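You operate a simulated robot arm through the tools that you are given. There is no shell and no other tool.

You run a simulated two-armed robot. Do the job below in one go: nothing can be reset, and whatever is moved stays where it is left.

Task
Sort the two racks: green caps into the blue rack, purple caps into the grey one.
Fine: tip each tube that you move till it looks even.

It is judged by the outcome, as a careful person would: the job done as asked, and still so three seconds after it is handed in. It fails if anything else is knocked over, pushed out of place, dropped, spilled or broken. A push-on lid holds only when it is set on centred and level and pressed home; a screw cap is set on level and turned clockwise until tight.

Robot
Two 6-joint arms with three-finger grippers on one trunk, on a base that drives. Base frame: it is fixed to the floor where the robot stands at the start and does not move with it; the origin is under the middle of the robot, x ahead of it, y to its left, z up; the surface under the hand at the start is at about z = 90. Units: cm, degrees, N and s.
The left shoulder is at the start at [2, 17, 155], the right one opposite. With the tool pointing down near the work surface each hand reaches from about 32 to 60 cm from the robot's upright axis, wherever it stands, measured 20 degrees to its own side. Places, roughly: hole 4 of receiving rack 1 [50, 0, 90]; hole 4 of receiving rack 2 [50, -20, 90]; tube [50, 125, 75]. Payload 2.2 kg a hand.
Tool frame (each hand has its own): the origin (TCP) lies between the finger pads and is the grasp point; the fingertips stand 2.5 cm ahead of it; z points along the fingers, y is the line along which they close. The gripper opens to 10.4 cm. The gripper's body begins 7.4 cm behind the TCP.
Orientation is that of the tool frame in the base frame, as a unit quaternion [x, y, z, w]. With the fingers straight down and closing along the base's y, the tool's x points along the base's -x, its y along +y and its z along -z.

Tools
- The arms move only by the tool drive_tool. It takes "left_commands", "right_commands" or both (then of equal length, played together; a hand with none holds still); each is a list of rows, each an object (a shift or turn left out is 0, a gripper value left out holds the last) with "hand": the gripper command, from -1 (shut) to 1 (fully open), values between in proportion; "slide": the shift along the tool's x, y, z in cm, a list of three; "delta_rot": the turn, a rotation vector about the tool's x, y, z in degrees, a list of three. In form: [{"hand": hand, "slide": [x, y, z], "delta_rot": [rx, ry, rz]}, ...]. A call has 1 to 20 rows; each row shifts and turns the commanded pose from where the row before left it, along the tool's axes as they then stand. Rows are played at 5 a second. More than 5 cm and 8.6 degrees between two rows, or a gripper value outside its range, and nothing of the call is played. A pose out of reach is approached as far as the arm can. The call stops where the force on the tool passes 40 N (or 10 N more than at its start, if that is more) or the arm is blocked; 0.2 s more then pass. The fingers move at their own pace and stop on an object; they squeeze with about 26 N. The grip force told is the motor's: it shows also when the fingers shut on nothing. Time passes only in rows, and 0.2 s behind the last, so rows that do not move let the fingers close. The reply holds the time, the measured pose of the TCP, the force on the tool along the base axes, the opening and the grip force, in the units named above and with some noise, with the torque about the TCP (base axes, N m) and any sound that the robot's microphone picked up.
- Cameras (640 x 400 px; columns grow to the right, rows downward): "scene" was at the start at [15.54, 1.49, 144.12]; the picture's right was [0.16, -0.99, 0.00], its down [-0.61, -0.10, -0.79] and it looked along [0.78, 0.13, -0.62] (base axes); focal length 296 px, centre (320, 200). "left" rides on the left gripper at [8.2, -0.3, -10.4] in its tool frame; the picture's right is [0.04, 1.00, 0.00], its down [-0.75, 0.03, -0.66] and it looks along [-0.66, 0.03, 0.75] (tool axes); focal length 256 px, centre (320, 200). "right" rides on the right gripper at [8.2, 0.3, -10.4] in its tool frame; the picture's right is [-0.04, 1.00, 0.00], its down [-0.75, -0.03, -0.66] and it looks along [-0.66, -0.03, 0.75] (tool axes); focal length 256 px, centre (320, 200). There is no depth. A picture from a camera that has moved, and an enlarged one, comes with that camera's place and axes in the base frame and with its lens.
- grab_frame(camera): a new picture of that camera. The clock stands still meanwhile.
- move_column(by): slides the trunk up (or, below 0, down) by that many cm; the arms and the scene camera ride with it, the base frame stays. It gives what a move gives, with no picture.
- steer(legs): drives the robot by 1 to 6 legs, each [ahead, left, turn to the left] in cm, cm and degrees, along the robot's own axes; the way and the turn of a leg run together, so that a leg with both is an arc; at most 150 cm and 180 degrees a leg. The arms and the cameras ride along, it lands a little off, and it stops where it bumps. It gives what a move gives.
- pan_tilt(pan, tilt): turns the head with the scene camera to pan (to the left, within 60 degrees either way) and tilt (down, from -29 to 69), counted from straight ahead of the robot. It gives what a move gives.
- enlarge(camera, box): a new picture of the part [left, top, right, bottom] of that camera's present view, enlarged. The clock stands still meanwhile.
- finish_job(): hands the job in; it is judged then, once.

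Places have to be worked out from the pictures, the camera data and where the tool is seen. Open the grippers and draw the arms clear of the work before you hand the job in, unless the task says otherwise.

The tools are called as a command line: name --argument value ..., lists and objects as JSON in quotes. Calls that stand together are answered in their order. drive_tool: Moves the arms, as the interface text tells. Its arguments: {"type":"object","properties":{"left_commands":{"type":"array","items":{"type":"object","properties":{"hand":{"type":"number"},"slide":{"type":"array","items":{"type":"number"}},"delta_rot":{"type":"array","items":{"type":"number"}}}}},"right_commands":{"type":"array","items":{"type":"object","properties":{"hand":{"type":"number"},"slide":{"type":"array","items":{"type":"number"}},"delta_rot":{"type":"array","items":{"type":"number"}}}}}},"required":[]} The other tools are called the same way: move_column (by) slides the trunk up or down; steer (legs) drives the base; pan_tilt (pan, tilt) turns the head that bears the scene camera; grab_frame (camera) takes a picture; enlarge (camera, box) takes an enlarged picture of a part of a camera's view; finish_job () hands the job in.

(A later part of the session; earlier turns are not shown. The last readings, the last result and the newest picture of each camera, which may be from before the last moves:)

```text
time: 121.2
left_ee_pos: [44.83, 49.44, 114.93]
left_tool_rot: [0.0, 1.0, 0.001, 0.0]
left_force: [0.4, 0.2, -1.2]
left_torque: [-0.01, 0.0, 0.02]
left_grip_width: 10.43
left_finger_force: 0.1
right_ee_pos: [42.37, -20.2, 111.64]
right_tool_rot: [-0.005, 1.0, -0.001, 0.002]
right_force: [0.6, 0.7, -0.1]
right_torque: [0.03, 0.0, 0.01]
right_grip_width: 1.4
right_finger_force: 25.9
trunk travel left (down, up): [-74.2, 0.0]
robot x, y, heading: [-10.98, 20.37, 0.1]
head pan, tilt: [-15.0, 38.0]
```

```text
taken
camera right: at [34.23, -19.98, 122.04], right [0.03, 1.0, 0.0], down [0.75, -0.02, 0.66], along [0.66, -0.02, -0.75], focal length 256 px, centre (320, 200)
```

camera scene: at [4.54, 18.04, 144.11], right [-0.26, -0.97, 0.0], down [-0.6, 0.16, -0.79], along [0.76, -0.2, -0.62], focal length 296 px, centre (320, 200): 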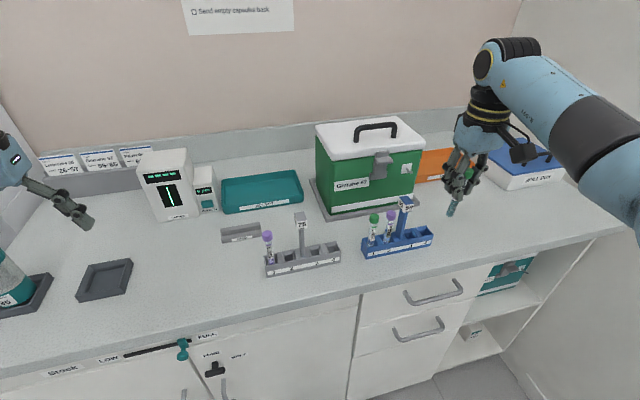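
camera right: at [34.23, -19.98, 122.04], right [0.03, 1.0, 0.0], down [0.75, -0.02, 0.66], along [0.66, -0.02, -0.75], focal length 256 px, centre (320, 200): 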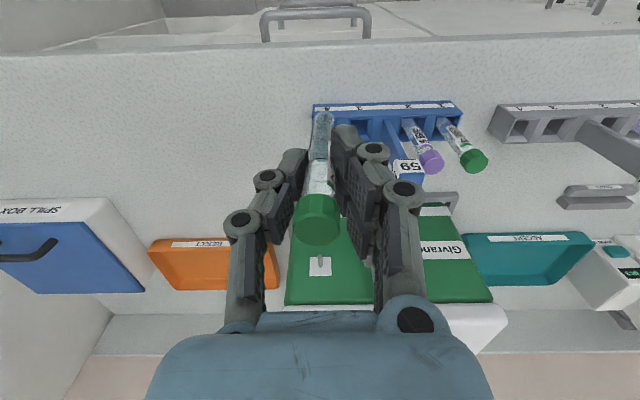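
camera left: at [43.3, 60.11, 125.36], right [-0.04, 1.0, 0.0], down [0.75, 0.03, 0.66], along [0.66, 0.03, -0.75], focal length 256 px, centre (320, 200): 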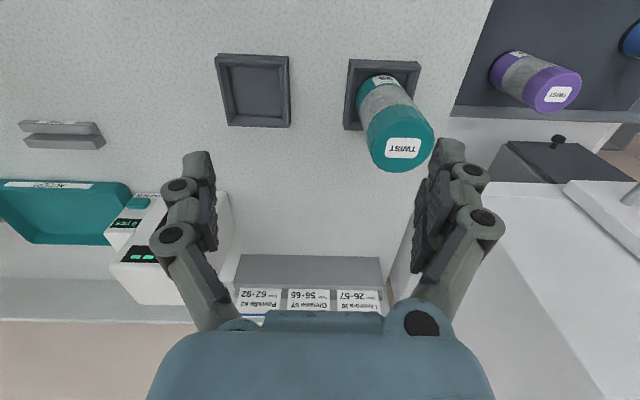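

Good view of the blue rack. I'll zoom to locate hole 4 precisely relative to the tube.

enlarge --camera "right" --box '[290, 80, 490, 200]'

enlarge --camera "scene" --box '[340, 180, 480, 270]'

```text
3.20 times, centred on (390, 140) of right
camera zoom: at [34.23, -19.98, 122.04], right [0.03, 1.0, 0.0], down [0.75, -0.02, 0.66], along [0.66, -0.02, -0.75], focal length 819 px, centre (96, 392)
```

zoom: 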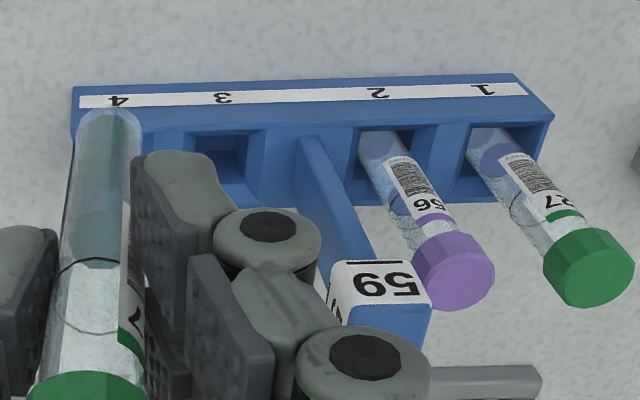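

```text
4.44 times, centred on (410, 225) of scene
camera zoom: at [4.54, 18.04, 144.11], right [-0.26, -0.97, 0.0], down [-0.6, 0.16, -0.79], along [0.76, -0.2, -0.62], focal length 1317 px, centre (-80, 89)
```

zoom: 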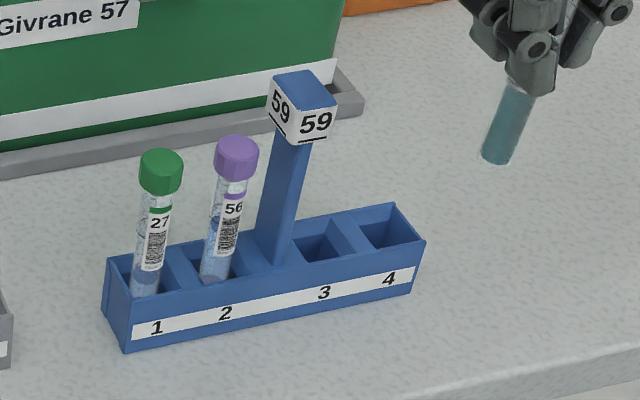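

The tube hangs vertically with its bottom about 8.5 cm below the TCP, at y≈−20.0; hole 4 is at about (48.35, −19.9). To have reach for lowering, I'll pull the hand in 7 cm toward the robot and then drive ahead 13 cm.

drive_tool --right_commands '[{"slide": [1.4, 0, 0]}, {"slide": [1.4, 0, 0]}, {"slide": [1.4, 0, 0]}, {"slide": [1.4, 0, 0]}, {"slide": [1.4, 0, 0]}, {"slide": [0, 0, 0]}]'

```text
time: 122.6
left_ee_pos: [44.99, 49.37, 114.98]
left_tool_rot: [0.001, 1.0, -0.001, 0.0]
left_force: [0.1, 0.7, 0.5]
left_torque: [0.01, 0.0, -0.04]
left_grip_width: 10.41
left_finger_force: 0.0
right_ee_pos: [38.86, -22.87, 110.18]
right_tool_rot: [-0.007, 1.0, 0.0, 0.0]
right_force: [-0.5, -0.2, 0.4]
right_torque: [-0.01, 0.0, 0.0]
right_grip_width: 1.43
right_finger_force: 26.3
right hand out of reach, approached as far as the arm can: row 1, 2, 3, 4, 5
trunk travel left (down, up): [-74.2, 0.0]
robot x, y, heading: [-10.58, 20.21, 0.2]
head pan, tilt: [-15.0, 38.0]
```

The arm keeps meeting limits in this stance, but I can use the trunk column for lowering and the base for positioning, leaving the arm still. Driving left 2.8 cm and ahead 9.5 cm to bring the tube over hole 4.

steer --legs '[[0, 2.8, 0], [9.5, 0, 0]]'

enlarge --camera "right" --box '[260, 60, 460, 200]'

grab_frame --camera "scene"

```text
time: 124.2
left_ee_pos: [54.32, 52.25, 114.84]
left_tool_rot: [0.0, 1.0, -0.001, -0.001]
left_force: [0.4, -0.2, -0.2]
left_torque: [-0.06, 0.06, -0.01]
left_grip_width: 10.38
left_finger_force: 0.1
right_ee_pos: [48.44, -19.91, 110.25]
right_tool_rot: [-0.007, 1.0, -0.002, -0.001]
right_force: [0.5, 0.0, 0.4]
right_torque: [-0.02, 0.05, 0.0]
right_grip_width: 1.39
right_finger_force: 25.8
trunk travel left (down, up): [-74.2, 0.0]
robot x, y, heading: [-1.32, 22.85, -0.0]
head pan, tilt: [-15.0, 38.0]
```

```text
2.86 times, centred on (360, 130) of right
camera zoom: at [40.24, -19.87, 120.56], right [0.02, 1.0, 0.0], down [0.75, -0.02, 0.66], along [0.66, -0.02, -0.75], focal length 731 px, centre (206, 400)
```

zoom: 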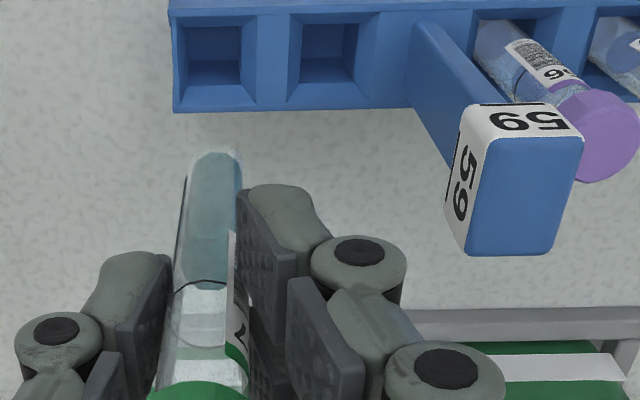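

```text
taken
camera scene: at [14.07, 20.98, 144.1], right [-0.26, -0.97, 0.0], down [-0.6, 0.16, -0.79], along [0.76, -0.2, -0.62], focal length 296 px, centre (320, 200)
```

scene: 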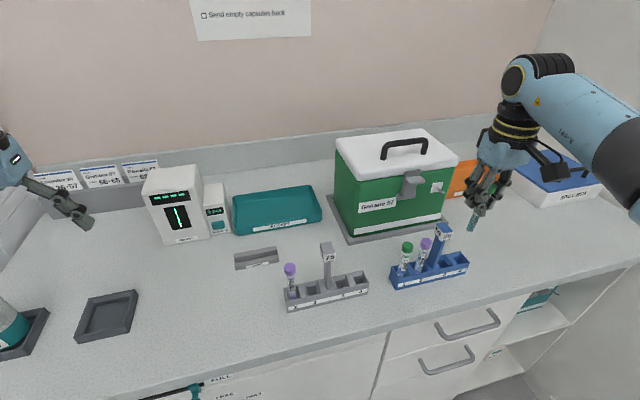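

Right-camera geometry puts hole 4 at (48.26, −19.9) and the tube bottom at (48.4, −19.8) – well aligned. I'll lower the column 6 cm and check.

move_column --by -6

enlarge --camera "right" --box '[260, 60, 460, 200]'

enlarge --camera "scene" --box '[380, 190, 540, 300]'

```text
time: 125.2
left_ee_pos: [54.27, 52.18, 109.02]
left_tool_rot: [0.0, 1.0, 0.0, 0.0]
left_force: [-0.5, -0.3, 0.2]
left_torque: [0.01, 0.01, 0.03]
left_grip_width: 10.4
left_finger_force: 0.1
right_ee_pos: [48.33, -20.14, 104.11]
right_tool_rot: [-0.008, 1.0, -0.001, 0.0]
right_force: [0.7, 0.4, 0.9]
right_torque: [-0.01, 0.0, 0.0]
right_grip_width: 1.41
right_finger_force: 26.2
trunk travel left (down, up): [-68.2, 6.0]
robot x, y, heading: [-1.5, 22.81, 0.2]
head pan, tilt: [-15.0, 38.0]
```

```text
2.86 times, centred on (360, 130) of right
camera zoom: at [40.15, -19.98, 114.58], right [0.02, 1.0, 0.0], down [0.75, -0.02, 0.66], along [0.66, -0.02, -0.75], focal length 731 px, centre (206, 400)
```

zoom: 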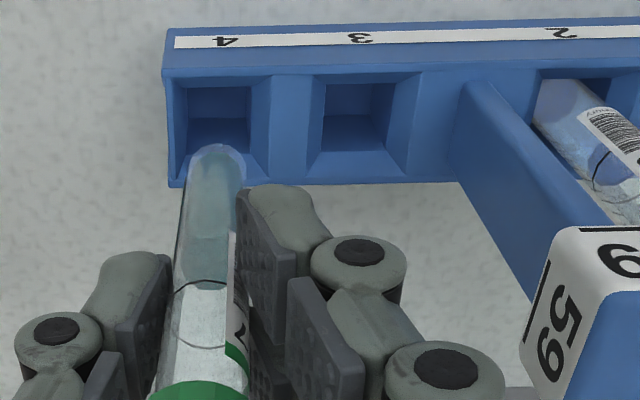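

```text
3.64 times, centred on (460, 245) of scene
camera zoom: at [13.96, 20.87, 138.11], right [-0.26, -0.97, 0.0], down [-0.6, 0.16, -0.79], along [0.76, -0.2, -0.62], focal length 1078 px, centre (-189, 36)
```

zoom: 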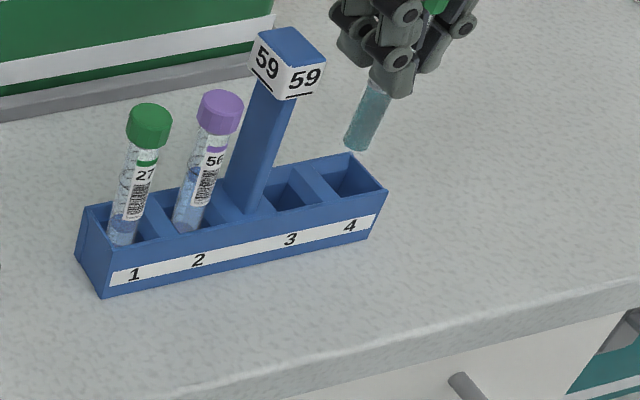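

Aligned: scene view gives hole 4 at (48.3, −20.0) and the tube bottom at (48.3, −20.0, 96.1). Lowering another 3 cm so that the bottom enters the hole.

move_column --by -3

enlarge --camera "right" --box '[260, 60, 460, 200]'

enlarge --camera "scene" --box '[380, 190, 540, 300]'

```text
time: 125.9
left_ee_pos: [54.34, 52.15, 106.02]
left_tool_rot: [0.0, 1.0, -0.001, 0.0]
left_force: [0.2, -0.4, -0.8]
left_torque: [0.03, -0.01, -0.03]
left_grip_width: 10.38
left_finger_force: 0.1
right_ee_pos: [48.38, -20.11, 101.11]
right_tool_rot: [-0.009, 1.0, 0.0, 0.0]
right_force: [-0.7, 0.2, -0.2]
right_torque: [0.01, -0.04, 0.02]
right_grip_width: 1.41
right_finger_force: 25.5
trunk travel left (down, up): [-65.2, 9.0]
robot x, y, heading: [-1.7, 22.92, -0.1]
head pan, tilt: [-15.0, 38.0]
```

```text
2.86 times, centred on (360, 130) of right
camera zoom: at [40.14, -19.99, 111.57], right [0.02, 1.0, 0.0], down [0.75, -0.02, 0.66], along [0.66, -0.02, -0.75], focal length 731 px, centre (206, 400)
```

zoom: 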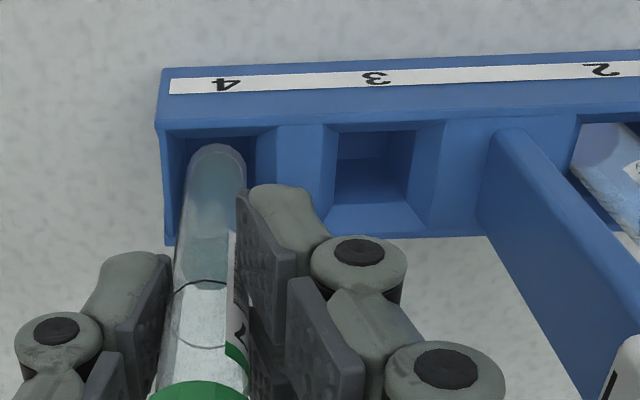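

```text
3.64 times, centred on (460, 245) of scene
camera zoom: at [13.94, 20.85, 135.1], right [-0.26, -0.97, 0.0], down [-0.59, 0.16, -0.79], along [0.76, -0.2, -0.62], focal length 1078 px, centre (-189, 36)
```

zoom: 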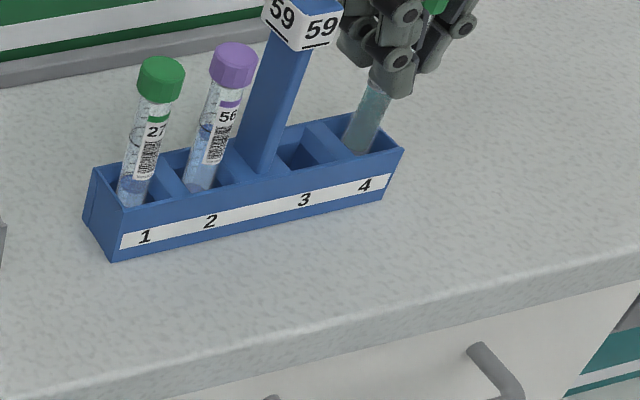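

The tube's bottom is inside hole 4 with no contact force. Lowering 1.5 cm more.

move_column --by -1.5

move_column --by -0.5

enlarge --camera "right" --box '[260, 60, 460, 200]'

enlarge --camera "scene" --box '[380, 180, 540, 290]'

```text
time: 126.5
left_ee_pos: [54.31, 52.2, 104.54]
left_tool_rot: [0.0, 1.0, 0.001, 0.0]
left_force: [-0.1, 0.6, 1.2]
left_torque: [-0.01, -0.02, 0.01]
left_grip_width: 10.39
left_finger_force: 0.0
right_ee_pos: [48.36, -20.11, 99.61]
right_tool_rot: [-0.009, 1.0, -0.001, 0.0]
right_force: [-0.2, 0.1, -0.4]
right_torque: [0.0, -0.01, 0.04]
right_grip_width: 1.39
right_finger_force: 26.3
trunk travel left (down, up): [-63.7, 10.5]
robot x, y, heading: [-1.35, 23.11, 0.2]
head pan, tilt: [-15.0, 38.0]
```

```text
time: 127.1
left_ee_pos: [54.37, 52.14, 103.92]
left_tool_rot: [0.0, 1.0, 0.001, 0.0]
left_force: [0.7, 0.2, -0.7]
left_torque: [-0.01, -0.02, 0.0]
left_grip_width: 10.42
left_finger_force: 0.0
right_ee_pos: [48.18, -20.07, 99.12]
right_tool_rot: [-0.01, 1.0, -0.002, 0.0]
right_force: [0.5, 0.2, -0.4]
right_torque: [0.0, -0.02, 0.01]
right_grip_width: 1.39
right_finger_force: 26.1
trunk travel left (down, up): [-63.2, 11.0]
robot x, y, heading: [-1.14, 23.15, 0.2]
head pan, tilt: [-15.0, 38.0]
```

```text
2.86 times, centred on (360, 130) of right
camera zoom: at [40.15, -19.99, 109.55], right [0.02, 1.0, 0.0], down [0.75, -0.02, 0.66], along [0.66, -0.02, -0.75], focal length 731 px, centre (206, 400)
```

zoom: 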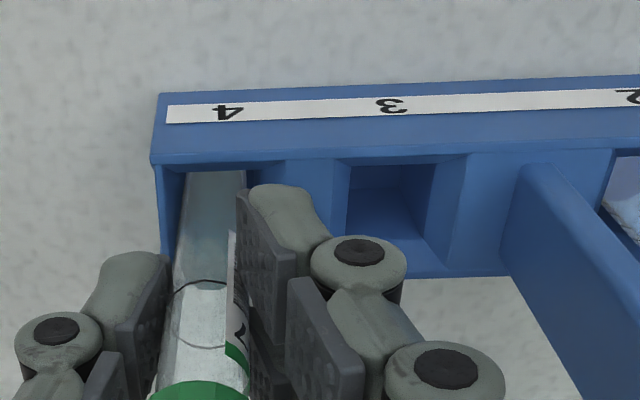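

```text
3.64 times, centred on (460, 235) of scene
camera zoom: at [13.97, 20.85, 133.09], right [-0.26, -0.97, 0.0], down [-0.6, 0.16, -0.79], along [0.76, -0.2, -0.62], focal length 1078 px, centre (-189, 73)
```

zoom: 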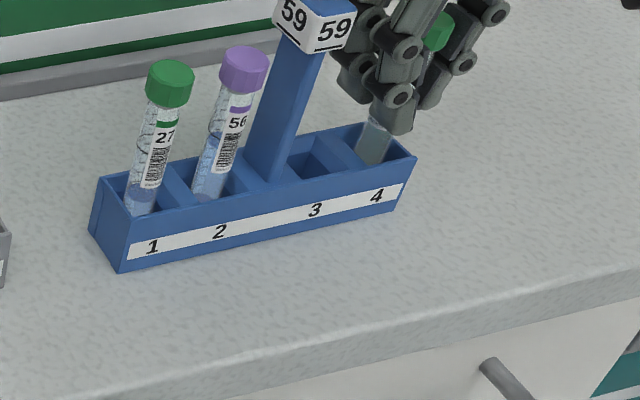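

The tube is well inside, no contact yet at z=99.1. Lowering by 0.4 cm steps and watching the force.

move_column --by -0.4

move_column --by -0.3

```text
time: 127.6
left_ee_pos: [54.26, 52.05, 103.56]
left_tool_rot: [0.001, 1.0, 0.0, 0.001]
left_force: [-0.1, -0.2, 0.5]
left_torque: [-0.03, 0.02, -0.01]
left_grip_width: 10.41
left_finger_force: 0.0
right_ee_pos: [48.31, -20.18, 98.84]
right_tool_rot: [-0.009, 1.0, -0.002, 0.0]
right_force: [-0.1, 0.6, 5.9]
right_torque: [0.02, 0.08, 0.02]
right_grip_width: 1.43
right_finger_force: 26.1
trunk travel left (down, up): [-62.8, 11.4]
robot x, y, heading: [-1.59, 22.84, 0.1]
head pan, tilt: [-15.0, 38.0]
```

```text
time: 128.1
left_ee_pos: [54.17, 52.23, 103.29]
left_tool_rot: [0.0, 1.0, -0.001, 0.001]
left_force: [-0.6, 0.2, 0.1]
left_torque: [0.01, -0.01, -0.01]
left_grip_width: 10.41
left_finger_force: 0.1
right_ee_pos: [48.37, -20.17, 98.72]
right_tool_rot: [-0.009, 1.0, -0.002, 0.003]
right_force: [-1.2, -1.1, 23.6]
right_torque: [-0.16, 0.1, 0.05]
right_grip_width: 1.38
right_finger_force: 26.1
trunk travel left (down, up): [-62.5, 11.7]
robot x, y, heading: [-1.42, 22.74, -0.0]
head pan, tilt: [-15.0, 38.0]
```

Contact with the floor of the hole (23.6 N). I'll ease up 0.3 cm and then open the fingers.

move_column --by 0.3

drive_tool --right_commands '[{"hand": -0.6}, {"hand": -0.4}, {"hand": -0.2}, {"hand": -0.2}, {"hand": -0.2}]'

enlarge --camera "right" --box '[220, 60, 460, 260]'

enlarge --camera "scene" --box '[380, 180, 540, 290]'

```text
time: 128.7
left_ee_pos: [54.33, 52.18, 103.63]
left_tool_rot: [-0.001, 1.0, 0.0, -0.001]
left_force: [-0.8, -0.2, 0.5]
left_torque: [-0.01, 0.0, 0.02]
left_grip_width: 10.4
left_finger_force: 0.1
right_ee_pos: [48.32, -20.08, 98.77]
right_tool_rot: [-0.008, 1.0, -0.002, 0.0]
right_force: [2.1, -1.3, 12.6]
right_torque: [-0.18, -0.28, 0.02]
right_grip_width: 1.41
right_finger_force: 26.0
trunk travel left (down, up): [-62.8, 11.4]
robot x, y, heading: [-1.66, 23.19, -0.0]
head pan, tilt: [-15.0, 38.0]
```

```text
time: 129.9
left_ee_pos: [54.41, 52.15, 103.63]
left_tool_rot: [0.0, 1.0, -0.001, 0.0]
left_force: [0.6, 0.0, 0.4]
left_torque: [0.03, -0.02, -0.02]
left_grip_width: 10.41
left_finger_force: 0.0
right_ee_pos: [48.39, -20.02, 98.71]
right_tool_rot: [-0.009, 1.0, -0.001, 0.0]
right_force: [0.1, -0.6, -0.7]
right_torque: [0.03, 0.0, 0.02]
right_grip_width: 4.17
right_finger_force: 0.1
trunk travel left (down, up): [-62.8, 11.4]
robot x, y, heading: [-1.63, 23.05, 0.1]
head pan, tilt: [-15.0, 38.0]
```

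```text
2.00 times, centred on (340, 160) of right
camera zoom: at [40.16, -20.0, 109.14], right [0.02, 1.0, 0.0], down [0.75, -0.02, 0.66], along [0.66, -0.02, -0.75], focal length 512 px, centre (280, 280)
```

zoom: 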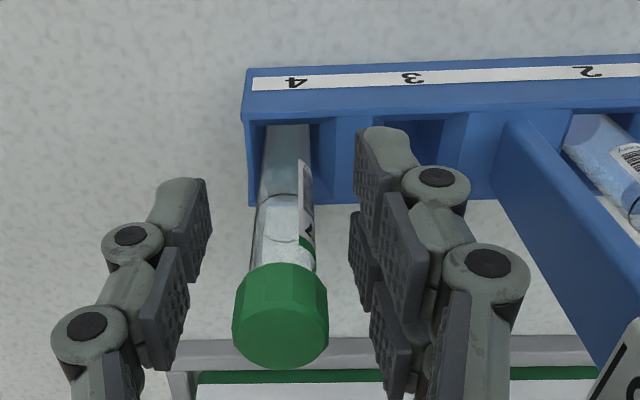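

```text
3.64 times, centred on (460, 235) of scene
camera zoom: at [13.98, 20.85, 132.69], right [-0.26, -0.97, 0.0], down [-0.6, 0.16, -0.79], along [0.76, -0.2, -0.62], focal length 1078 px, centre (-189, 73)
```

zoom: 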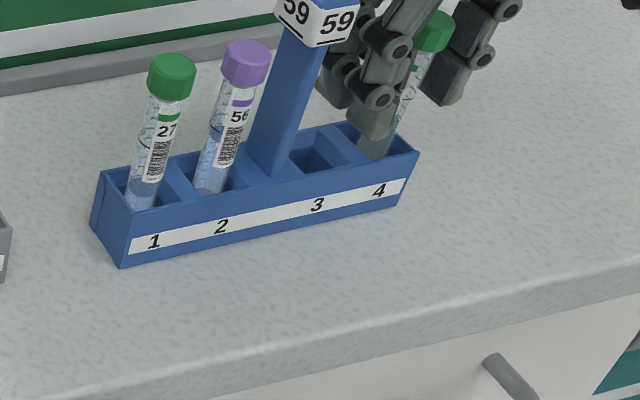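

Green 57 stands upright in blue hole 4 and the fingers are clear. I'll raise the column straight up.

move_column --by 3

move_column --by 8.4

grab_frame --camera "right"

enlarge --camera "scene" --box '[360, 190, 540, 310]'

```text
time: 130.6
left_ee_pos: [54.25, 52.13, 106.47]
left_tool_rot: [0.0, 1.0, 0.001, -0.001]
left_force: [-0.4, -0.9, 0.3]
left_torque: [0.04, 0.01, 0.01]
left_grip_width: 10.37
left_finger_force: 0.0
right_ee_pos: [48.35, -20.12, 101.64]
right_tool_rot: [-0.008, 1.0, -0.001, 0.001]
right_force: [0.6, 0.3, 0.2]
right_torque: [0.04, -0.01, 0.0]
right_grip_width: 4.17
right_finger_force: 0.1
trunk travel left (down, up): [-65.8, 8.4]
robot x, y, heading: [-1.26, 22.86, 0.3]
head pan, tilt: [-15.0, 38.0]
```

```text
time: 131.8
left_ee_pos: [54.31, 52.06, 114.85]
left_tool_rot: [0.001, 1.0, 0.0, -0.001]
left_force: [-0.2, -0.7, -0.3]
left_torque: [0.02, 0.0, 0.0]
left_grip_width: 10.4
left_finger_force: 0.2
right_ee_pos: [48.35, -20.03, 110.03]
right_tool_rot: [-0.008, 1.0, 0.0, 0.0]
right_force: [0.6, -0.2, -0.4]
right_torque: [0.01, 0.04, 0.02]
right_grip_width: 4.15
right_finger_force: 0.2
trunk travel left (down, up): [-74.2, 0.0]
robot x, y, heading: [-1.28, 22.84, -0.1]
head pan, tilt: [-15.0, 38.0]
```

```text
taken
camera right: at [40.18, -20.0, 120.52], right [0.02, 1.0, 0.0], down [0.75, -0.02, 0.66], along [0.66, -0.02, -0.75], focal length 256 px, centre (320, 200)
```

right: 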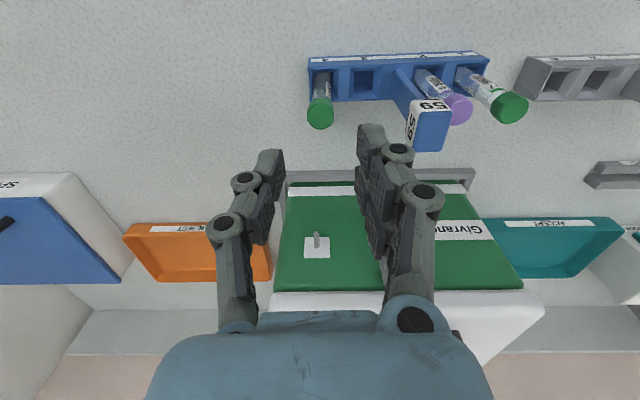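

```text
3.33 times, centred on (450, 250) of scene
camera zoom: at [13.98, 20.85, 144.1], right [-0.26, -0.97, 0.0], down [-0.6, 0.16, -0.79], along [0.76, -0.2, -0.62], focal length 988 px, centre (-113, 33)
```

zoom: 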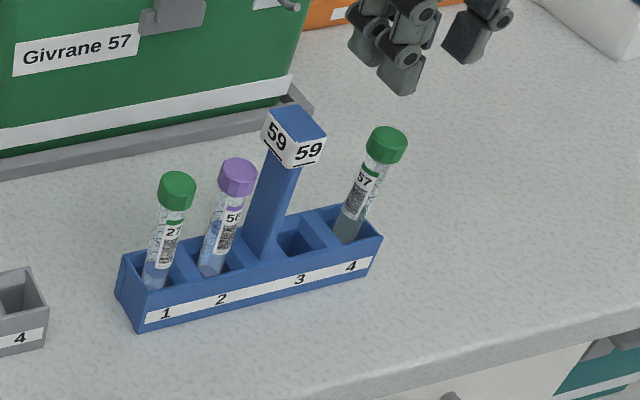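

Green 57 is placed. Next, purple 56 in blue hole 2: I'll measure its position and the flag's with the right camera.

enlarge --camera "right" --box '[380, 40, 540, 160]'

```text
3.33 times, centred on (460, 100) of right
camera zoom: at [40.18, -20.0, 120.52], right [0.02, 1.0, 0.0], down [0.75, -0.02, 0.66], along [0.66, -0.02, -0.75], focal length 853 px, centre (-147, 533)
```

zoom: 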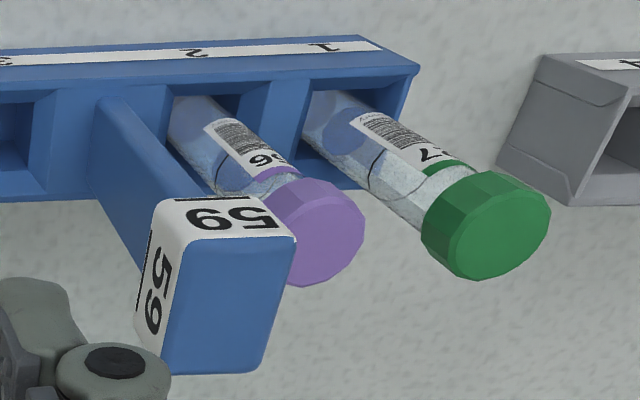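

Purple 56 is at about (48.1, −9.6), the flag's near edge at y≈−11.8, tube 27 at y≈−5.7. I'll back off 20 cm and roll the tool to −90° so it closes along x.

steer --legs '[[-20, 0, 0]]'

drive_tool --right_commands '[{"delta_rot": [0, 0, -8.2]}, {"delta_rot": [0, 0, -8.2]}, {"delta_rot": [0, 0, -8.2]}, {"delta_rot": [0, 0, -8.2]}, {"delta_rot": [0, 0, -8.2]}, {"delta_rot": [0, 0, -8.2]}, {"delta_rot": [0, 0, -8.2]}, {"delta_rot": [0, 0, -8.2]}, {"delta_rot": [0, 0, -8.2]}, {"delta_rot": [0, 0, -8.2]}, {"delta_rot": [0, 0, -7]}, {"delta_rot": [0, 0, 0]}]'

```text
time: 133.4
left_ee_pos: [34.13, 52.07, 114.98]
left_tool_rot: [0.0, 1.0, 0.0, 0.0]
left_force: [-0.2, 0.4, 0.6]
left_torque: [0.02, -0.01, -0.02]
left_grip_width: 10.4
left_finger_force: 0.1
right_ee_pos: [28.12, -20.1, 110.22]
right_tool_rot: [-0.008, 1.0, -0.001, 0.0]
right_force: [1.0, -0.7, -0.5]
right_torque: [0.0, -0.01, 0.02]
right_grip_width: 4.14
right_finger_force: 0.0
trunk travel left (down, up): [-74.2, 0.0]
robot x, y, heading: [-21.13, 23.07, 0.0]
head pan, tilt: [-15.0, 38.0]
```

```text
time: 136.0
left_ee_pos: [34.07, 52.18, 115.03]
left_tool_rot: [-0.001, 1.0, 0.001, 0.0]
left_force: [0.2, -0.3, 0.8]
left_torque: [-0.01, -0.02, -0.01]
left_grip_width: 10.4
left_finger_force: 0.1
right_ee_pos: [28.26, -20.1, 110.16]
right_tool_rot: [0.708, -0.706, 0.001, 0.001]
right_force: [0.4, -0.1, 0.2]
right_torque: [0.01, 0.02, -0.01]
right_grip_width: 4.17
right_finger_force: 0.1
trunk travel left (down, up): [-74.2, 0.0]
robot x, y, heading: [-21.67, 23.23, 0.2]
head pan, tilt: [-15.0, 38.0]
```

The roll went cleanly. I'll drive left 11 cm and forward 19.8 cm to bring the hand above purple 56.

steer --legs '[[0, 11, 0], [19.8, 0, 0]]'

drive_tool --right_commands '[{"hand": 0}, {"hand": 0}, {"hand": 0}]'

grab_frame --camera "right"

grab_frame --camera "scene"

```text
time: 138.4
left_ee_pos: [54.19, 63.34, 115.01]
left_tool_rot: [-0.002, 1.0, -0.001, -0.001]
left_force: [0.2, -0.1, 0.0]
left_torque: [-0.02, 0.03, 0.0]
left_grip_width: 10.4
left_finger_force: 0.0
right_ee_pos: [48.3, -8.92, 110.17]
right_tool_rot: [0.708, -0.706, 0.001, 0.0]
right_force: [-0.2, -0.6, -0.8]
right_torque: [0.04, 0.01, 0.03]
right_grip_width: 4.15
right_finger_force: 0.0
trunk travel left (down, up): [-74.2, 0.0]
robot x, y, heading: [-1.71, 34.14, 0.2]
head pan, tilt: [-15.0, 38.0]
```

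```text
time: 139.2
left_ee_pos: [53.88, 63.31, 114.94]
left_tool_rot: [-0.002, 1.0, 0.001, 0.0]
left_force: [-0.5, 0.6, 0.9]
left_torque: [0.0, -0.03, -0.02]
left_grip_width: 10.36
left_finger_force: 0.1
right_ee_pos: [48.16, -9.05, 110.16]
right_tool_rot: [0.709, -0.705, 0.0, 0.001]
right_force: [-0.8, 0.3, -0.7]
right_torque: [0.0, -0.01, 0.01]
right_grip_width: 5.19
right_finger_force: 0.0
trunk travel left (down, up): [-74.2, 0.0]
robot x, y, heading: [-1.53, 33.71, 0.1]
head pan, tilt: [-15.0, 38.0]
```

```text
taken
camera right: at [47.92, -17.23, 120.58], right [-1.0, 0.04, 0.0], down [0.03, 0.76, 0.65], along [0.02, 0.65, -0.76], focal length 256 px, centre (320, 200)
```

right: 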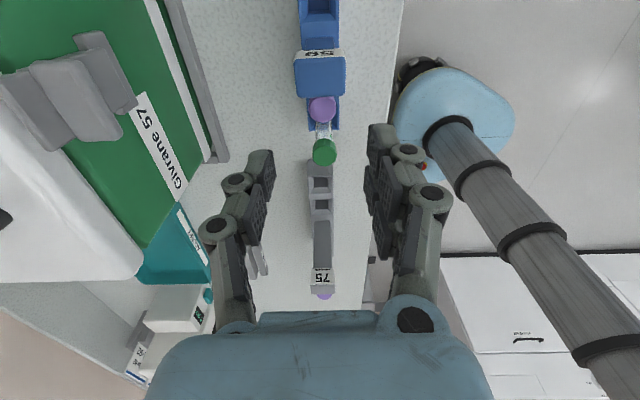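

```text
taken
camera scene: at [13.71, 31.88, 144.12], right [-0.25, -0.97, 0.0], down [-0.6, 0.16, -0.79], along [0.76, -0.2, -0.62], focal length 296 px, centre (320, 200)
```

scene: 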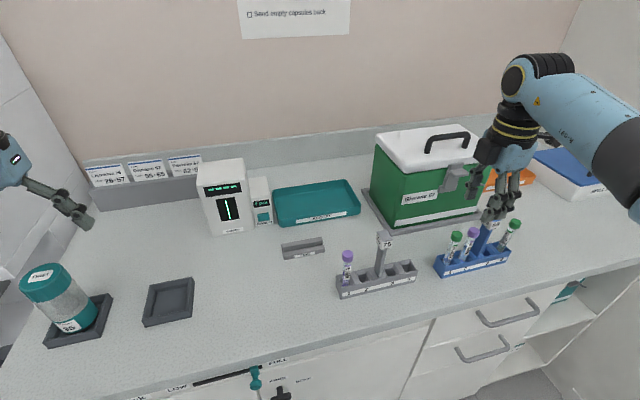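

From this view, purple 56 is at about (48.0, −10.0) and the flag's near edge at y≈−12.15. I want the TCP at y≈−9.55 (0.45 cm away from the flag), so I'll shift the hand 0.5 cm right.

drive_tool --right_commands '[{"slide": [0.25, 0.1, 0]}, {"slide": [0.25, 0, 0]}, {"slide": [0, 0, 0]}]'

```text
time: 140.0
left_ee_pos: [54.01, 63.28, 115.02]
left_tool_rot: [-0.002, 1.0, 0.0, 0.0]
left_force: [0.9, 0.0, 0.5]
left_torque: [0.01, -0.02, 0.02]
left_grip_width: 10.39
left_finger_force: 0.1
right_ee_pos: [48.17, -9.49, 110.17]
right_tool_rot: [0.708, -0.706, 0.001, 0.001]
right_force: [0.0, -0.4, -1.2]
right_torque: [0.03, 0.03, 0.02]
right_grip_width: 5.19
right_finger_force: 0.0
trunk travel left (down, up): [-74.2, 0.0]
robot x, y, heading: [-1.65, 34.07, 0.3]
head pan, tilt: [-15.0, 38.0]
```

Now at (48.2, −9.5, 110.2). I'll lower the column 5 cm and check alignment in the pictures.

move_column --by -5

grab_frame --camera "right"

enlarge --camera "scene" --box '[420, 160, 560, 280]'

```text
time: 140.9
left_ee_pos: [53.93, 63.28, 110.0]
left_tool_rot: [-0.002, 1.0, 0.001, 0.0]
left_force: [0.0, 0.4, 0.6]
left_torque: [0.0, 0.0, 0.03]
left_grip_width: 10.41
left_finger_force: 0.1
right_ee_pos: [48.21, -9.42, 105.12]
right_tool_rot: [0.708, -0.706, 0.0, 0.001]
right_force: [0.0, 0.2, 1.3]
right_torque: [-0.02, 0.0, 0.02]
right_grip_width: 5.19
right_finger_force: 0.1
trunk travel left (down, up): [-69.2, 5.0]
robot x, y, heading: [-1.58, 34.22, 0.1]
head pan, tilt: [-15.0, 38.0]
```

```text
taken
camera right: at [47.83, -17.73, 115.6], right [-1.0, 0.04, 0.0], down [0.03, 0.76, 0.65], along [0.02, 0.65, -0.76], focal length 256 px, centre (320, 200)
```

right: 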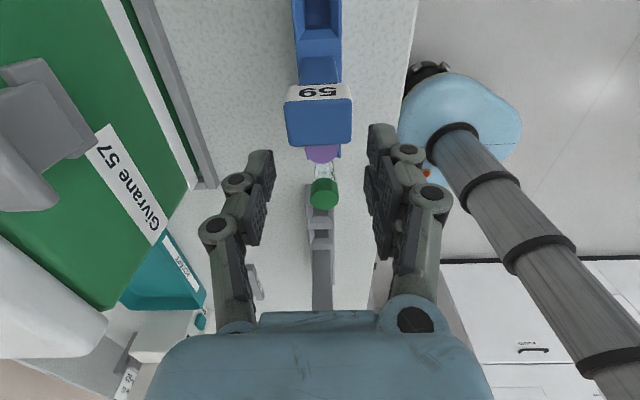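

```text
3.33 times, centred on (490, 220) of scene
camera zoom: at [13.73, 31.89, 139.11], right [-0.25, -0.97, 0.0], down [-0.6, 0.16, -0.79], along [0.76, -0.2, -0.62], focal length 988 px, centre (-247, 133)
```

zoom: 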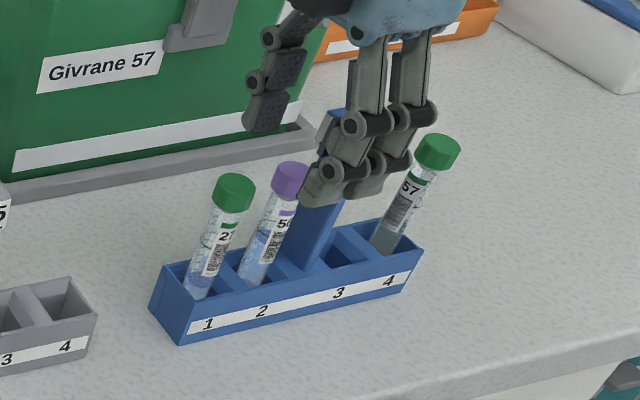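

The flag's near edge looks to be at y≈−11.9; for more clearance I'll shift 0.2 cm left (TCP y≈−9.25), then lower in steps while watching force.

drive_tool --right_commands '[{"slide": [-0.2, 0.1, 0]}, {"slide": [0, 0, 0]}, {"slide": [0, 0, 0]}]'

move_column --by -3

enlarge --camera "right" --box '[200, 60, 460, 280]'

enlarge --camera "scene" --box '[420, 140, 560, 260]'

```text
time: 141.7
left_ee_pos: [53.97, 63.33, 110.01]
left_tool_rot: [-0.002, 1.0, 0.0, 0.0]
left_force: [0.2, -0.3, -0.7]
left_torque: [-0.02, 0.02, 0.01]
left_grip_width: 10.41
left_finger_force: 0.1
right_ee_pos: [47.99, -9.27, 105.07]
right_tool_rot: [0.707, -0.707, 0.001, 0.0]
right_force: [-1.4, -0.6, 0.8]
right_torque: [0.01, 0.04, 0.01]
right_grip_width: 5.2
right_finger_force: 0.2
trunk travel left (down, up): [-69.2, 5.0]
robot x, y, heading: [-1.43, 34.12, 0.4]
head pan, tilt: [-15.0, 38.0]
```

```text
time: 142.5
left_ee_pos: [54.06, 63.34, 106.91]
left_tool_rot: [-0.002, 1.0, 0.0, 0.0]
left_force: [-0.7, 0.1, 0.5]
left_torque: [-0.01, -0.03, 0.01]
left_grip_width: 10.4
left_finger_force: 0.0
right_ee_pos: [48.05, -9.21, 102.16]
right_tool_rot: [0.708, -0.706, 0.0, 0.001]
right_force: [0.3, -0.9, 0.2]
right_torque: [0.01, -0.02, 0.01]
right_grip_width: 5.2
right_finger_force: 0.1
trunk travel left (down, up): [-66.2, 8.0]
robot x, y, heading: [-1.32, 34.31, 0.0]
head pan, tilt: [-15.0, 38.0]
```

```text
1.82 times, centred on (330, 170) of right
camera zoom: at [47.72, -17.53, 112.6], right [-1.0, 0.04, 0.0], down [0.03, 0.76, 0.65], along [0.02, 0.65, -0.76], focal length 465 px, centre (302, 254)
```

zoom: 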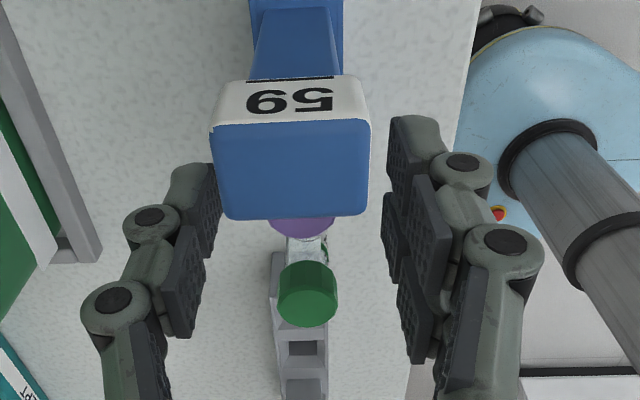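

```text
3.33 times, centred on (490, 200) of scene
camera zoom: at [13.72, 31.89, 136.1], right [-0.25, -0.97, 0.0], down [-0.6, 0.16, -0.79], along [0.76, -0.2, -0.62], focal length 988 px, centre (-247, 200)
```

zoom: 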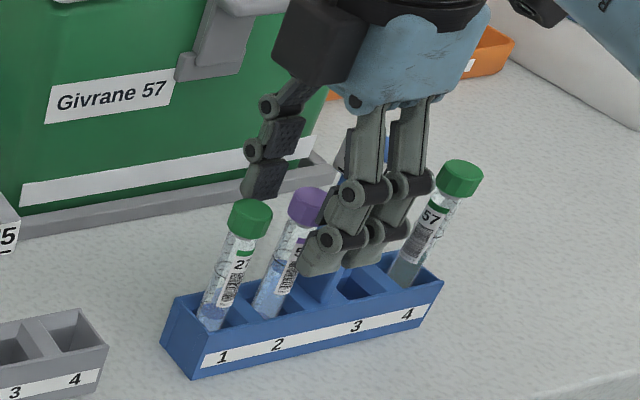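

No contact; fingers straddle the tube front and back. Lowering 3 cm more, then 1 cm.

move_column --by -2.5

move_column --by -1.5

enlarge --camera "right" --box '[200, 60, 460, 280]'

enlarge --camera "scene" --box '[420, 120, 560, 240]'

```text
time: 143.0
left_ee_pos: [54.26, 63.55, 105.72]
left_tool_rot: [-0.004, 1.0, 0.004, 0.008]
left_force: [-6.9, 0.4, 20.4]
left_torque: [1.22, 0.34, 0.38]
left_grip_width: 10.51
left_finger_force: 0.1
right_ee_pos: [47.94, -9.07, 100.17]
right_tool_rot: [0.708, -0.706, 0.002, 0.0]
right_force: [0.6, 0.0, 0.1]
right_torque: [-0.02, 0.0, -0.03]
right_grip_width: 5.2
right_finger_force: 0.0
trunk travel left (down, up): [-64.1, 10.1]
robot x, y, heading: [-1.77, 33.69, 0.3]
head pan, tilt: [-15.0, 38.0]
stopped: the force on the tool passed its limit at 45 N (the readings are from after the stop); the commanded pose is now the measured one
```

```text
time: 143.4
left_ee_pos: [54.23, 63.83, 105.57]
left_tool_rot: [-0.007, 1.0, 0.007, 0.01]
left_force: [-8.4, 0.4, 25.4]
left_torque: [1.44, 0.55, 0.52]
left_grip_width: 10.57
left_finger_force: 0.1
right_ee_pos: [48.07, -9.18, 99.54]
right_tool_rot: [0.709, -0.705, 0.002, 0.0]
right_force: [0.5, 0.1, -1.0]
right_torque: [0.0, 0.04, 0.01]
right_grip_width: 5.19
right_finger_force: 0.0
trunk travel left (down, up): [-63.5, 10.7]
robot x, y, heading: [-1.5, 33.61, 0.4]
head pan, tilt: [-15.0, 38.0]
stopped: the force on the tool passed its limit at 47 N (the readings are from after the stop); the commanded pose is now the measured one
```

```text
1.82 times, centred on (330, 170) of right
camera zoom: at [47.74, -17.48, 109.95], right [-1.0, 0.04, 0.0], down [0.03, 0.75, 0.66], along [0.02, 0.66, -0.76], focal length 465 px, centre (302, 254)
```

zoom: 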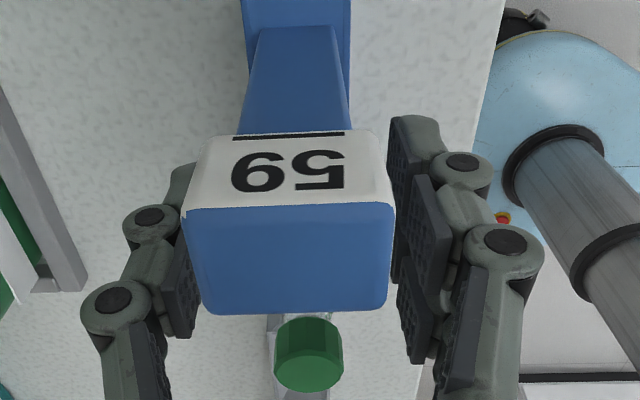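

```text
3.33 times, centred on (490, 180) of scene
camera zoom: at [13.57, 31.83, 133.44], right [-0.25, -0.97, 0.0], down [-0.59, 0.16, -0.79], along [0.76, -0.2, -0.61], focal length 988 px, centre (-247, 267)
```

zoom: 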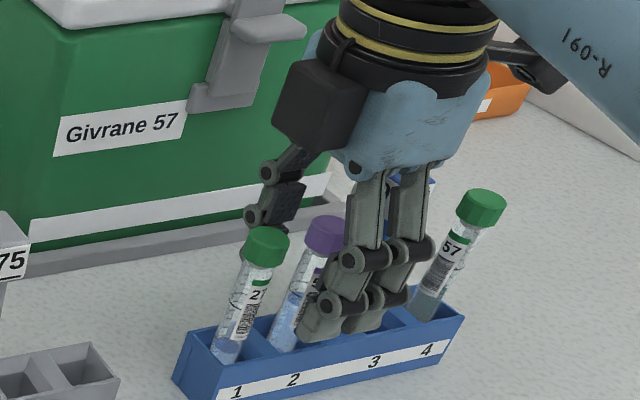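

The left hand has come down on the teal capsule on the bench's left (25 N). I'll raise the column at once and look at it.

move_column --by 3.5

grab_frame --camera "left"

grab_frame --camera "scene"

```text
time: 144.2
left_ee_pos: [54.55, 63.81, 108.69]
left_tool_rot: [-0.005, 1.0, 0.006, 0.006]
left_force: [0.2, 0.8, -0.8]
left_torque: [0.02, 0.0, 0.04]
left_grip_width: 10.38
left_finger_force: 0.0
right_ee_pos: [48.13, -9.14, 102.93]
right_tool_rot: [0.709, -0.705, 0.0, 0.0]
right_force: [0.0, -0.1, 0.8]
right_torque: [0.02, 0.02, 0.02]
right_grip_width: 5.2
right_finger_force: 0.1
trunk travel left (down, up): [-67.0, 7.2]
robot x, y, heading: [-1.74, 33.64, 0.2]
head pan, tilt: [-15.0, 38.0]
```

```text
taken
camera left: at [46.21, 63.31, 118.96], right [-0.05, 1.0, 0.01], down [0.74, 0.03, 0.67], along [0.67, 0.04, -0.74], focal length 256 px, centre (320, 200)
```

left: 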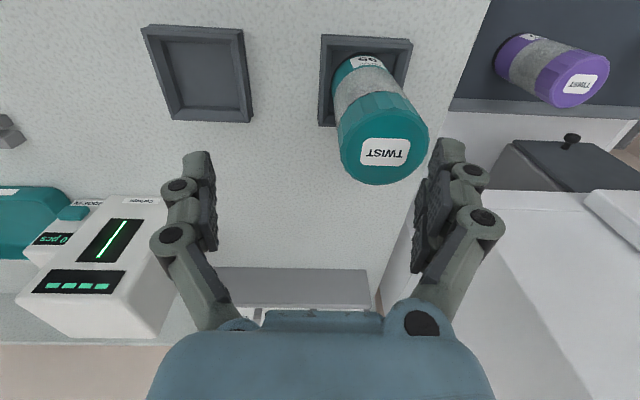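

```text
taken
camera scene: at [13.83, 31.94, 136.93], right [-0.25, -0.97, 0.0], down [-0.6, 0.16, -0.79], along [0.76, -0.2, -0.62], focal length 296 px, centre (320, 200)
```

scene: 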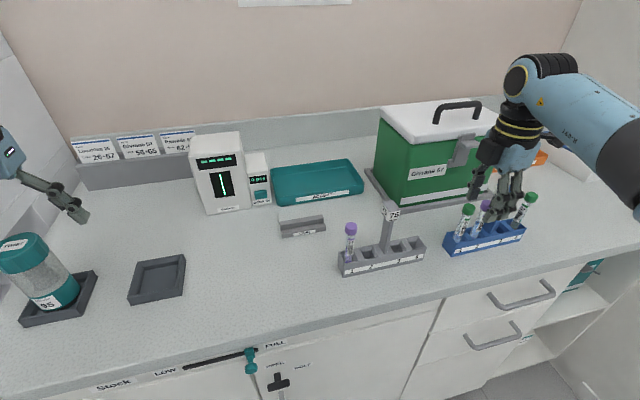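

The capsule still stands upright in its dock. I'll raise the column to the top and then move the left hand 12 cm toward the middle, well away from it, with the fingers closed.

move_column --by 7.2

drive_tool --left_commands '[{"hand": 0, "slide": [0, -2, 0]}, {"hand": -0.5, "slide": [0, -2, 0]}, {"hand": -1, "slide": [0, -2, 0]}, {"slide": [0, -2, 0]}, {"slide": [0, -2, 0]}, {"slide": [0, -2, 0]}, {"slide": [0, 0, 0]}]'

enlarge --camera "left" --box '[240, 0, 560, 220]'

```text
time: 145.3
left_ee_pos: [54.43, 63.9, 115.87]
left_tool_rot: [-0.007, 1.0, 0.006, 0.007]
left_force: [-0.4, 0.0, 0.2]
left_torque: [-0.02, -0.02, 0.0]
left_grip_width: 10.41
left_finger_force: 0.1
right_ee_pos: [48.15, -8.97, 110.07]
right_tool_rot: [0.709, -0.705, 0.001, 0.001]
right_force: [0.3, -0.4, 0.2]
right_torque: [0.02, -0.06, -0.01]
right_grip_width: 5.21
right_finger_force: 0.0
trunk travel left (down, up): [-74.2, 0.0]
robot x, y, heading: [-1.88, 34.17, 0.4]
head pan, tilt: [-15.0, 38.0]
```

```text
time: 146.9
left_ee_pos: [54.59, 51.87, 115.71]
left_tool_rot: [-0.006, 1.0, 0.005, 0.008]
left_force: [-0.6, -0.6, 0.4]
left_torque: [-0.04, -0.02, -0.01]
left_grip_width: 0.0
left_finger_force: 26.1
right_ee_pos: [48.14, -9.24, 110.19]
right_tool_rot: [0.709, -0.705, 0.001, 0.0]
right_force: [1.0, 0.7, -0.4]
right_torque: [-0.04, 0.02, 0.0]
right_grip_width: 5.16
right_finger_force: 0.1
trunk travel left (down, up): [-74.2, 0.0]
robot x, y, heading: [-1.64, 34.16, 0.4]
head pan, tilt: [-15.0, 38.0]
```

```text
1.82 times, centred on (400, 110) of left
camera zoom: at [46.25, 51.35, 125.98], right [-0.05, 1.0, 0.01], down [0.74, 0.03, 0.67], along [0.67, 0.04, -0.74], focal length 465 px, centre (174, 364)
```

zoom: 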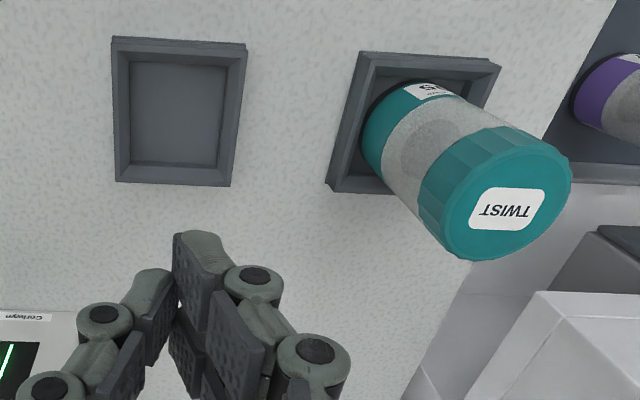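

The capsule is undisturbed in its dock and the left hand is clear. Now lowering the right hand again onto purple 56 in steps.

move_column --by -8

move_column --by -2.5

enlarge --camera "scene" --box '[420, 120, 560, 240]'

enlarge --camera "right" --box '[200, 60, 460, 280]'

```text
time: 148.1
left_ee_pos: [54.52, 51.82, 107.8]
left_tool_rot: [-0.005, 1.0, 0.006, 0.009]
left_force: [-1.0, -0.9, 0.1]
left_torque: [-0.02, 0.01, -0.02]
left_grip_width: 0.0
left_finger_force: 26.4
right_ee_pos: [48.21, -9.09, 102.13]
right_tool_rot: [0.709, -0.705, 0.0, 0.0]
right_force: [0.2, 0.7, 1.1]
right_torque: [0.01, 0.03, 0.0]
right_grip_width: 5.2
right_finger_force: 0.1
trunk travel left (down, up): [-66.2, 8.0]
robot x, y, heading: [-1.66, 33.82, 0.7]
head pan, tilt: [-15.0, 38.0]
```

```text
time: 148.8
left_ee_pos: [54.49, 51.8, 105.43]
left_tool_rot: [-0.007, 1.0, 0.005, 0.008]
left_force: [0.2, 0.2, -0.2]
left_torque: [0.0, 0.02, -0.01]
left_grip_width: 0.01
left_finger_force: 26.1
right_ee_pos: [48.06, -9.06, 99.76]
right_tool_rot: [0.709, -0.705, 0.001, 0.0]
right_force: [0.8, 0.3, 0.7]
right_torque: [-0.03, -0.02, 0.01]
right_grip_width: 5.19
right_finger_force: 0.0
trunk travel left (down, up): [-63.7, 10.5]
robot x, y, heading: [-1.34, 33.98, 0.1]
head pan, tilt: [-15.0, 38.0]
```

```text
3.33 times, centred on (490, 180) of scene
camera zoom: at [13.74, 31.94, 133.6], right [-0.25, -0.97, 0.0], down [-0.6, 0.16, -0.79], along [0.76, -0.2, -0.62], focal length 988 px, centre (-247, 267)
```

zoom: 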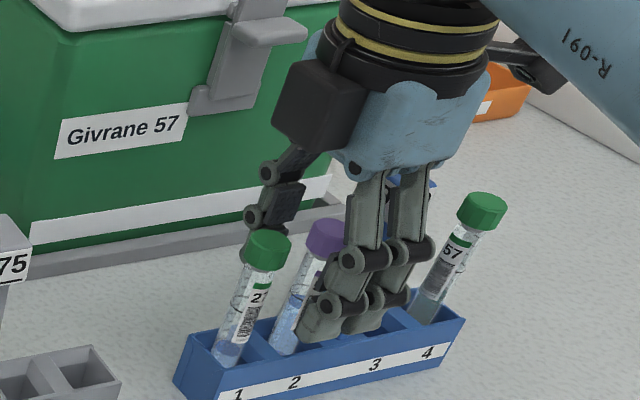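

```text
1.82 times, centred on (330, 170) of right
camera zoom: at [47.85, -17.4, 110.1], right [-1.0, 0.04, 0.0], down [0.03, 0.76, 0.66], along [0.02, 0.65, -0.76], focal length 465 px, centre (302, 254)
```

zoom: 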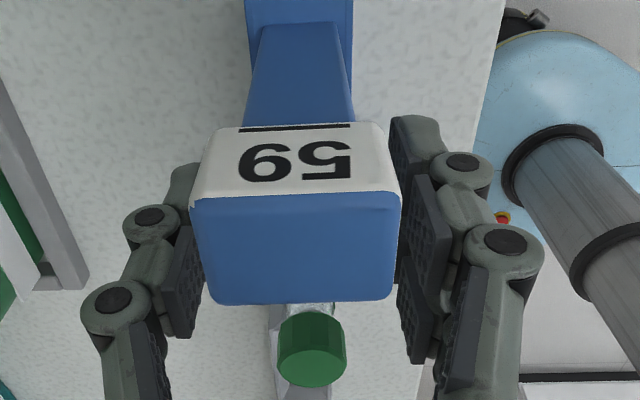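

Clearances are fine; for a better grip I'll shift the TCP 0.25 cm toward the tube (y≈−9.33), still 0.27 cm clear of the flag, then lower 1.8 cm.

drive_tool --right_commands '[{"slide": [0.25, 0.05, 0]}, {"slide": [0, 0, 0]}, {"slide": [0, 0, 0]}]'

move_column --by -1.2

move_column --by -0.6

enlarge --camera "scene" --box '[420, 110, 560, 230]'

```text
time: 149.6
left_ee_pos: [54.55, 51.78, 105.34]
left_tool_rot: [-0.006, 1.0, 0.007, 0.009]
left_force: [-0.8, 0.5, -0.8]
left_torque: [0.0, 0.01, -0.02]
left_grip_width: 0.01
left_finger_force: 25.7
right_ee_pos: [48.24, -9.42, 99.7]
right_tool_rot: [0.709, -0.706, 0.001, 0.001]
right_force: [-0.4, -1.1, -0.5]
right_torque: [-0.01, 0.01, 0.03]
right_grip_width: 5.19
right_finger_force: 0.1
trunk travel left (down, up): [-63.7, 10.5]
robot x, y, heading: [-1.59, 33.97, 0.4]
head pan, tilt: [-15.0, 38.0]
```

```text
time: 150.2
left_ee_pos: [54.61, 51.88, 104.03]
left_tool_rot: [-0.007, 1.0, 0.005, 0.009]
left_force: [1.1, -1.1, 0.1]
left_torque: [0.02, -0.01, -0.02]
left_grip_width: 0.0
left_finger_force: 26.2
right_ee_pos: [48.22, -9.39, 98.4]
right_tool_rot: [0.709, -0.705, 0.001, 0.001]
right_force: [0.7, -0.2, -0.6]
right_torque: [-0.01, 0.01, -0.02]
right_grip_width: 5.2
right_finger_force: 0.1
trunk travel left (down, up): [-62.5, 11.7]
robot x, y, heading: [-1.62, 34.19, 0.5]
head pan, tilt: [-15.0, 38.0]
```

```text
time: 150.7
left_ee_pos: [54.5, 51.98, 103.41]
left_tool_rot: [-0.007, 1.0, 0.006, 0.008]
left_force: [0.2, 1.0, -0.6]
left_torque: [0.04, -0.01, 0.01]
left_grip_width: 0.01
left_finger_force: 25.9
right_ee_pos: [48.11, -9.3, 97.9]
right_tool_rot: [0.709, -0.705, 0.0, 0.001]
right_force: [0.3, -1.1, -0.6]
right_torque: [0.02, 0.01, 0.04]
right_grip_width: 5.21
right_finger_force: 0.0
trunk travel left (down, up): [-61.9, 12.3]
robot x, y, heading: [-1.51, 33.86, 0.5]
head pan, tilt: [-15.0, 38.0]
```

```text
3.33 times, centred on (490, 170) of scene
camera zoom: at [13.76, 31.94, 131.79], right [-0.25, -0.97, 0.0], down [-0.6, 0.16, -0.79], along [0.76, -0.2, -0.62], focal length 988 px, centre (-247, 300)
```

zoom: 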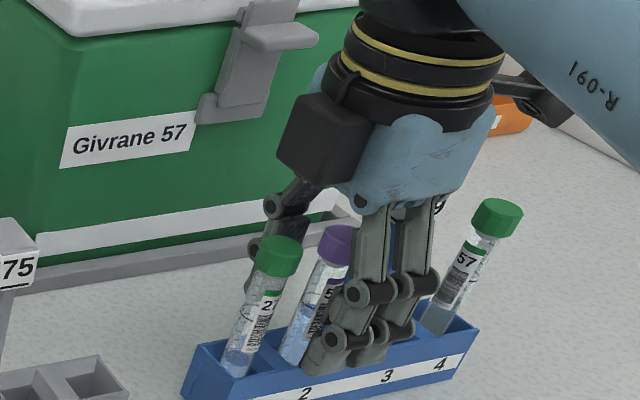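

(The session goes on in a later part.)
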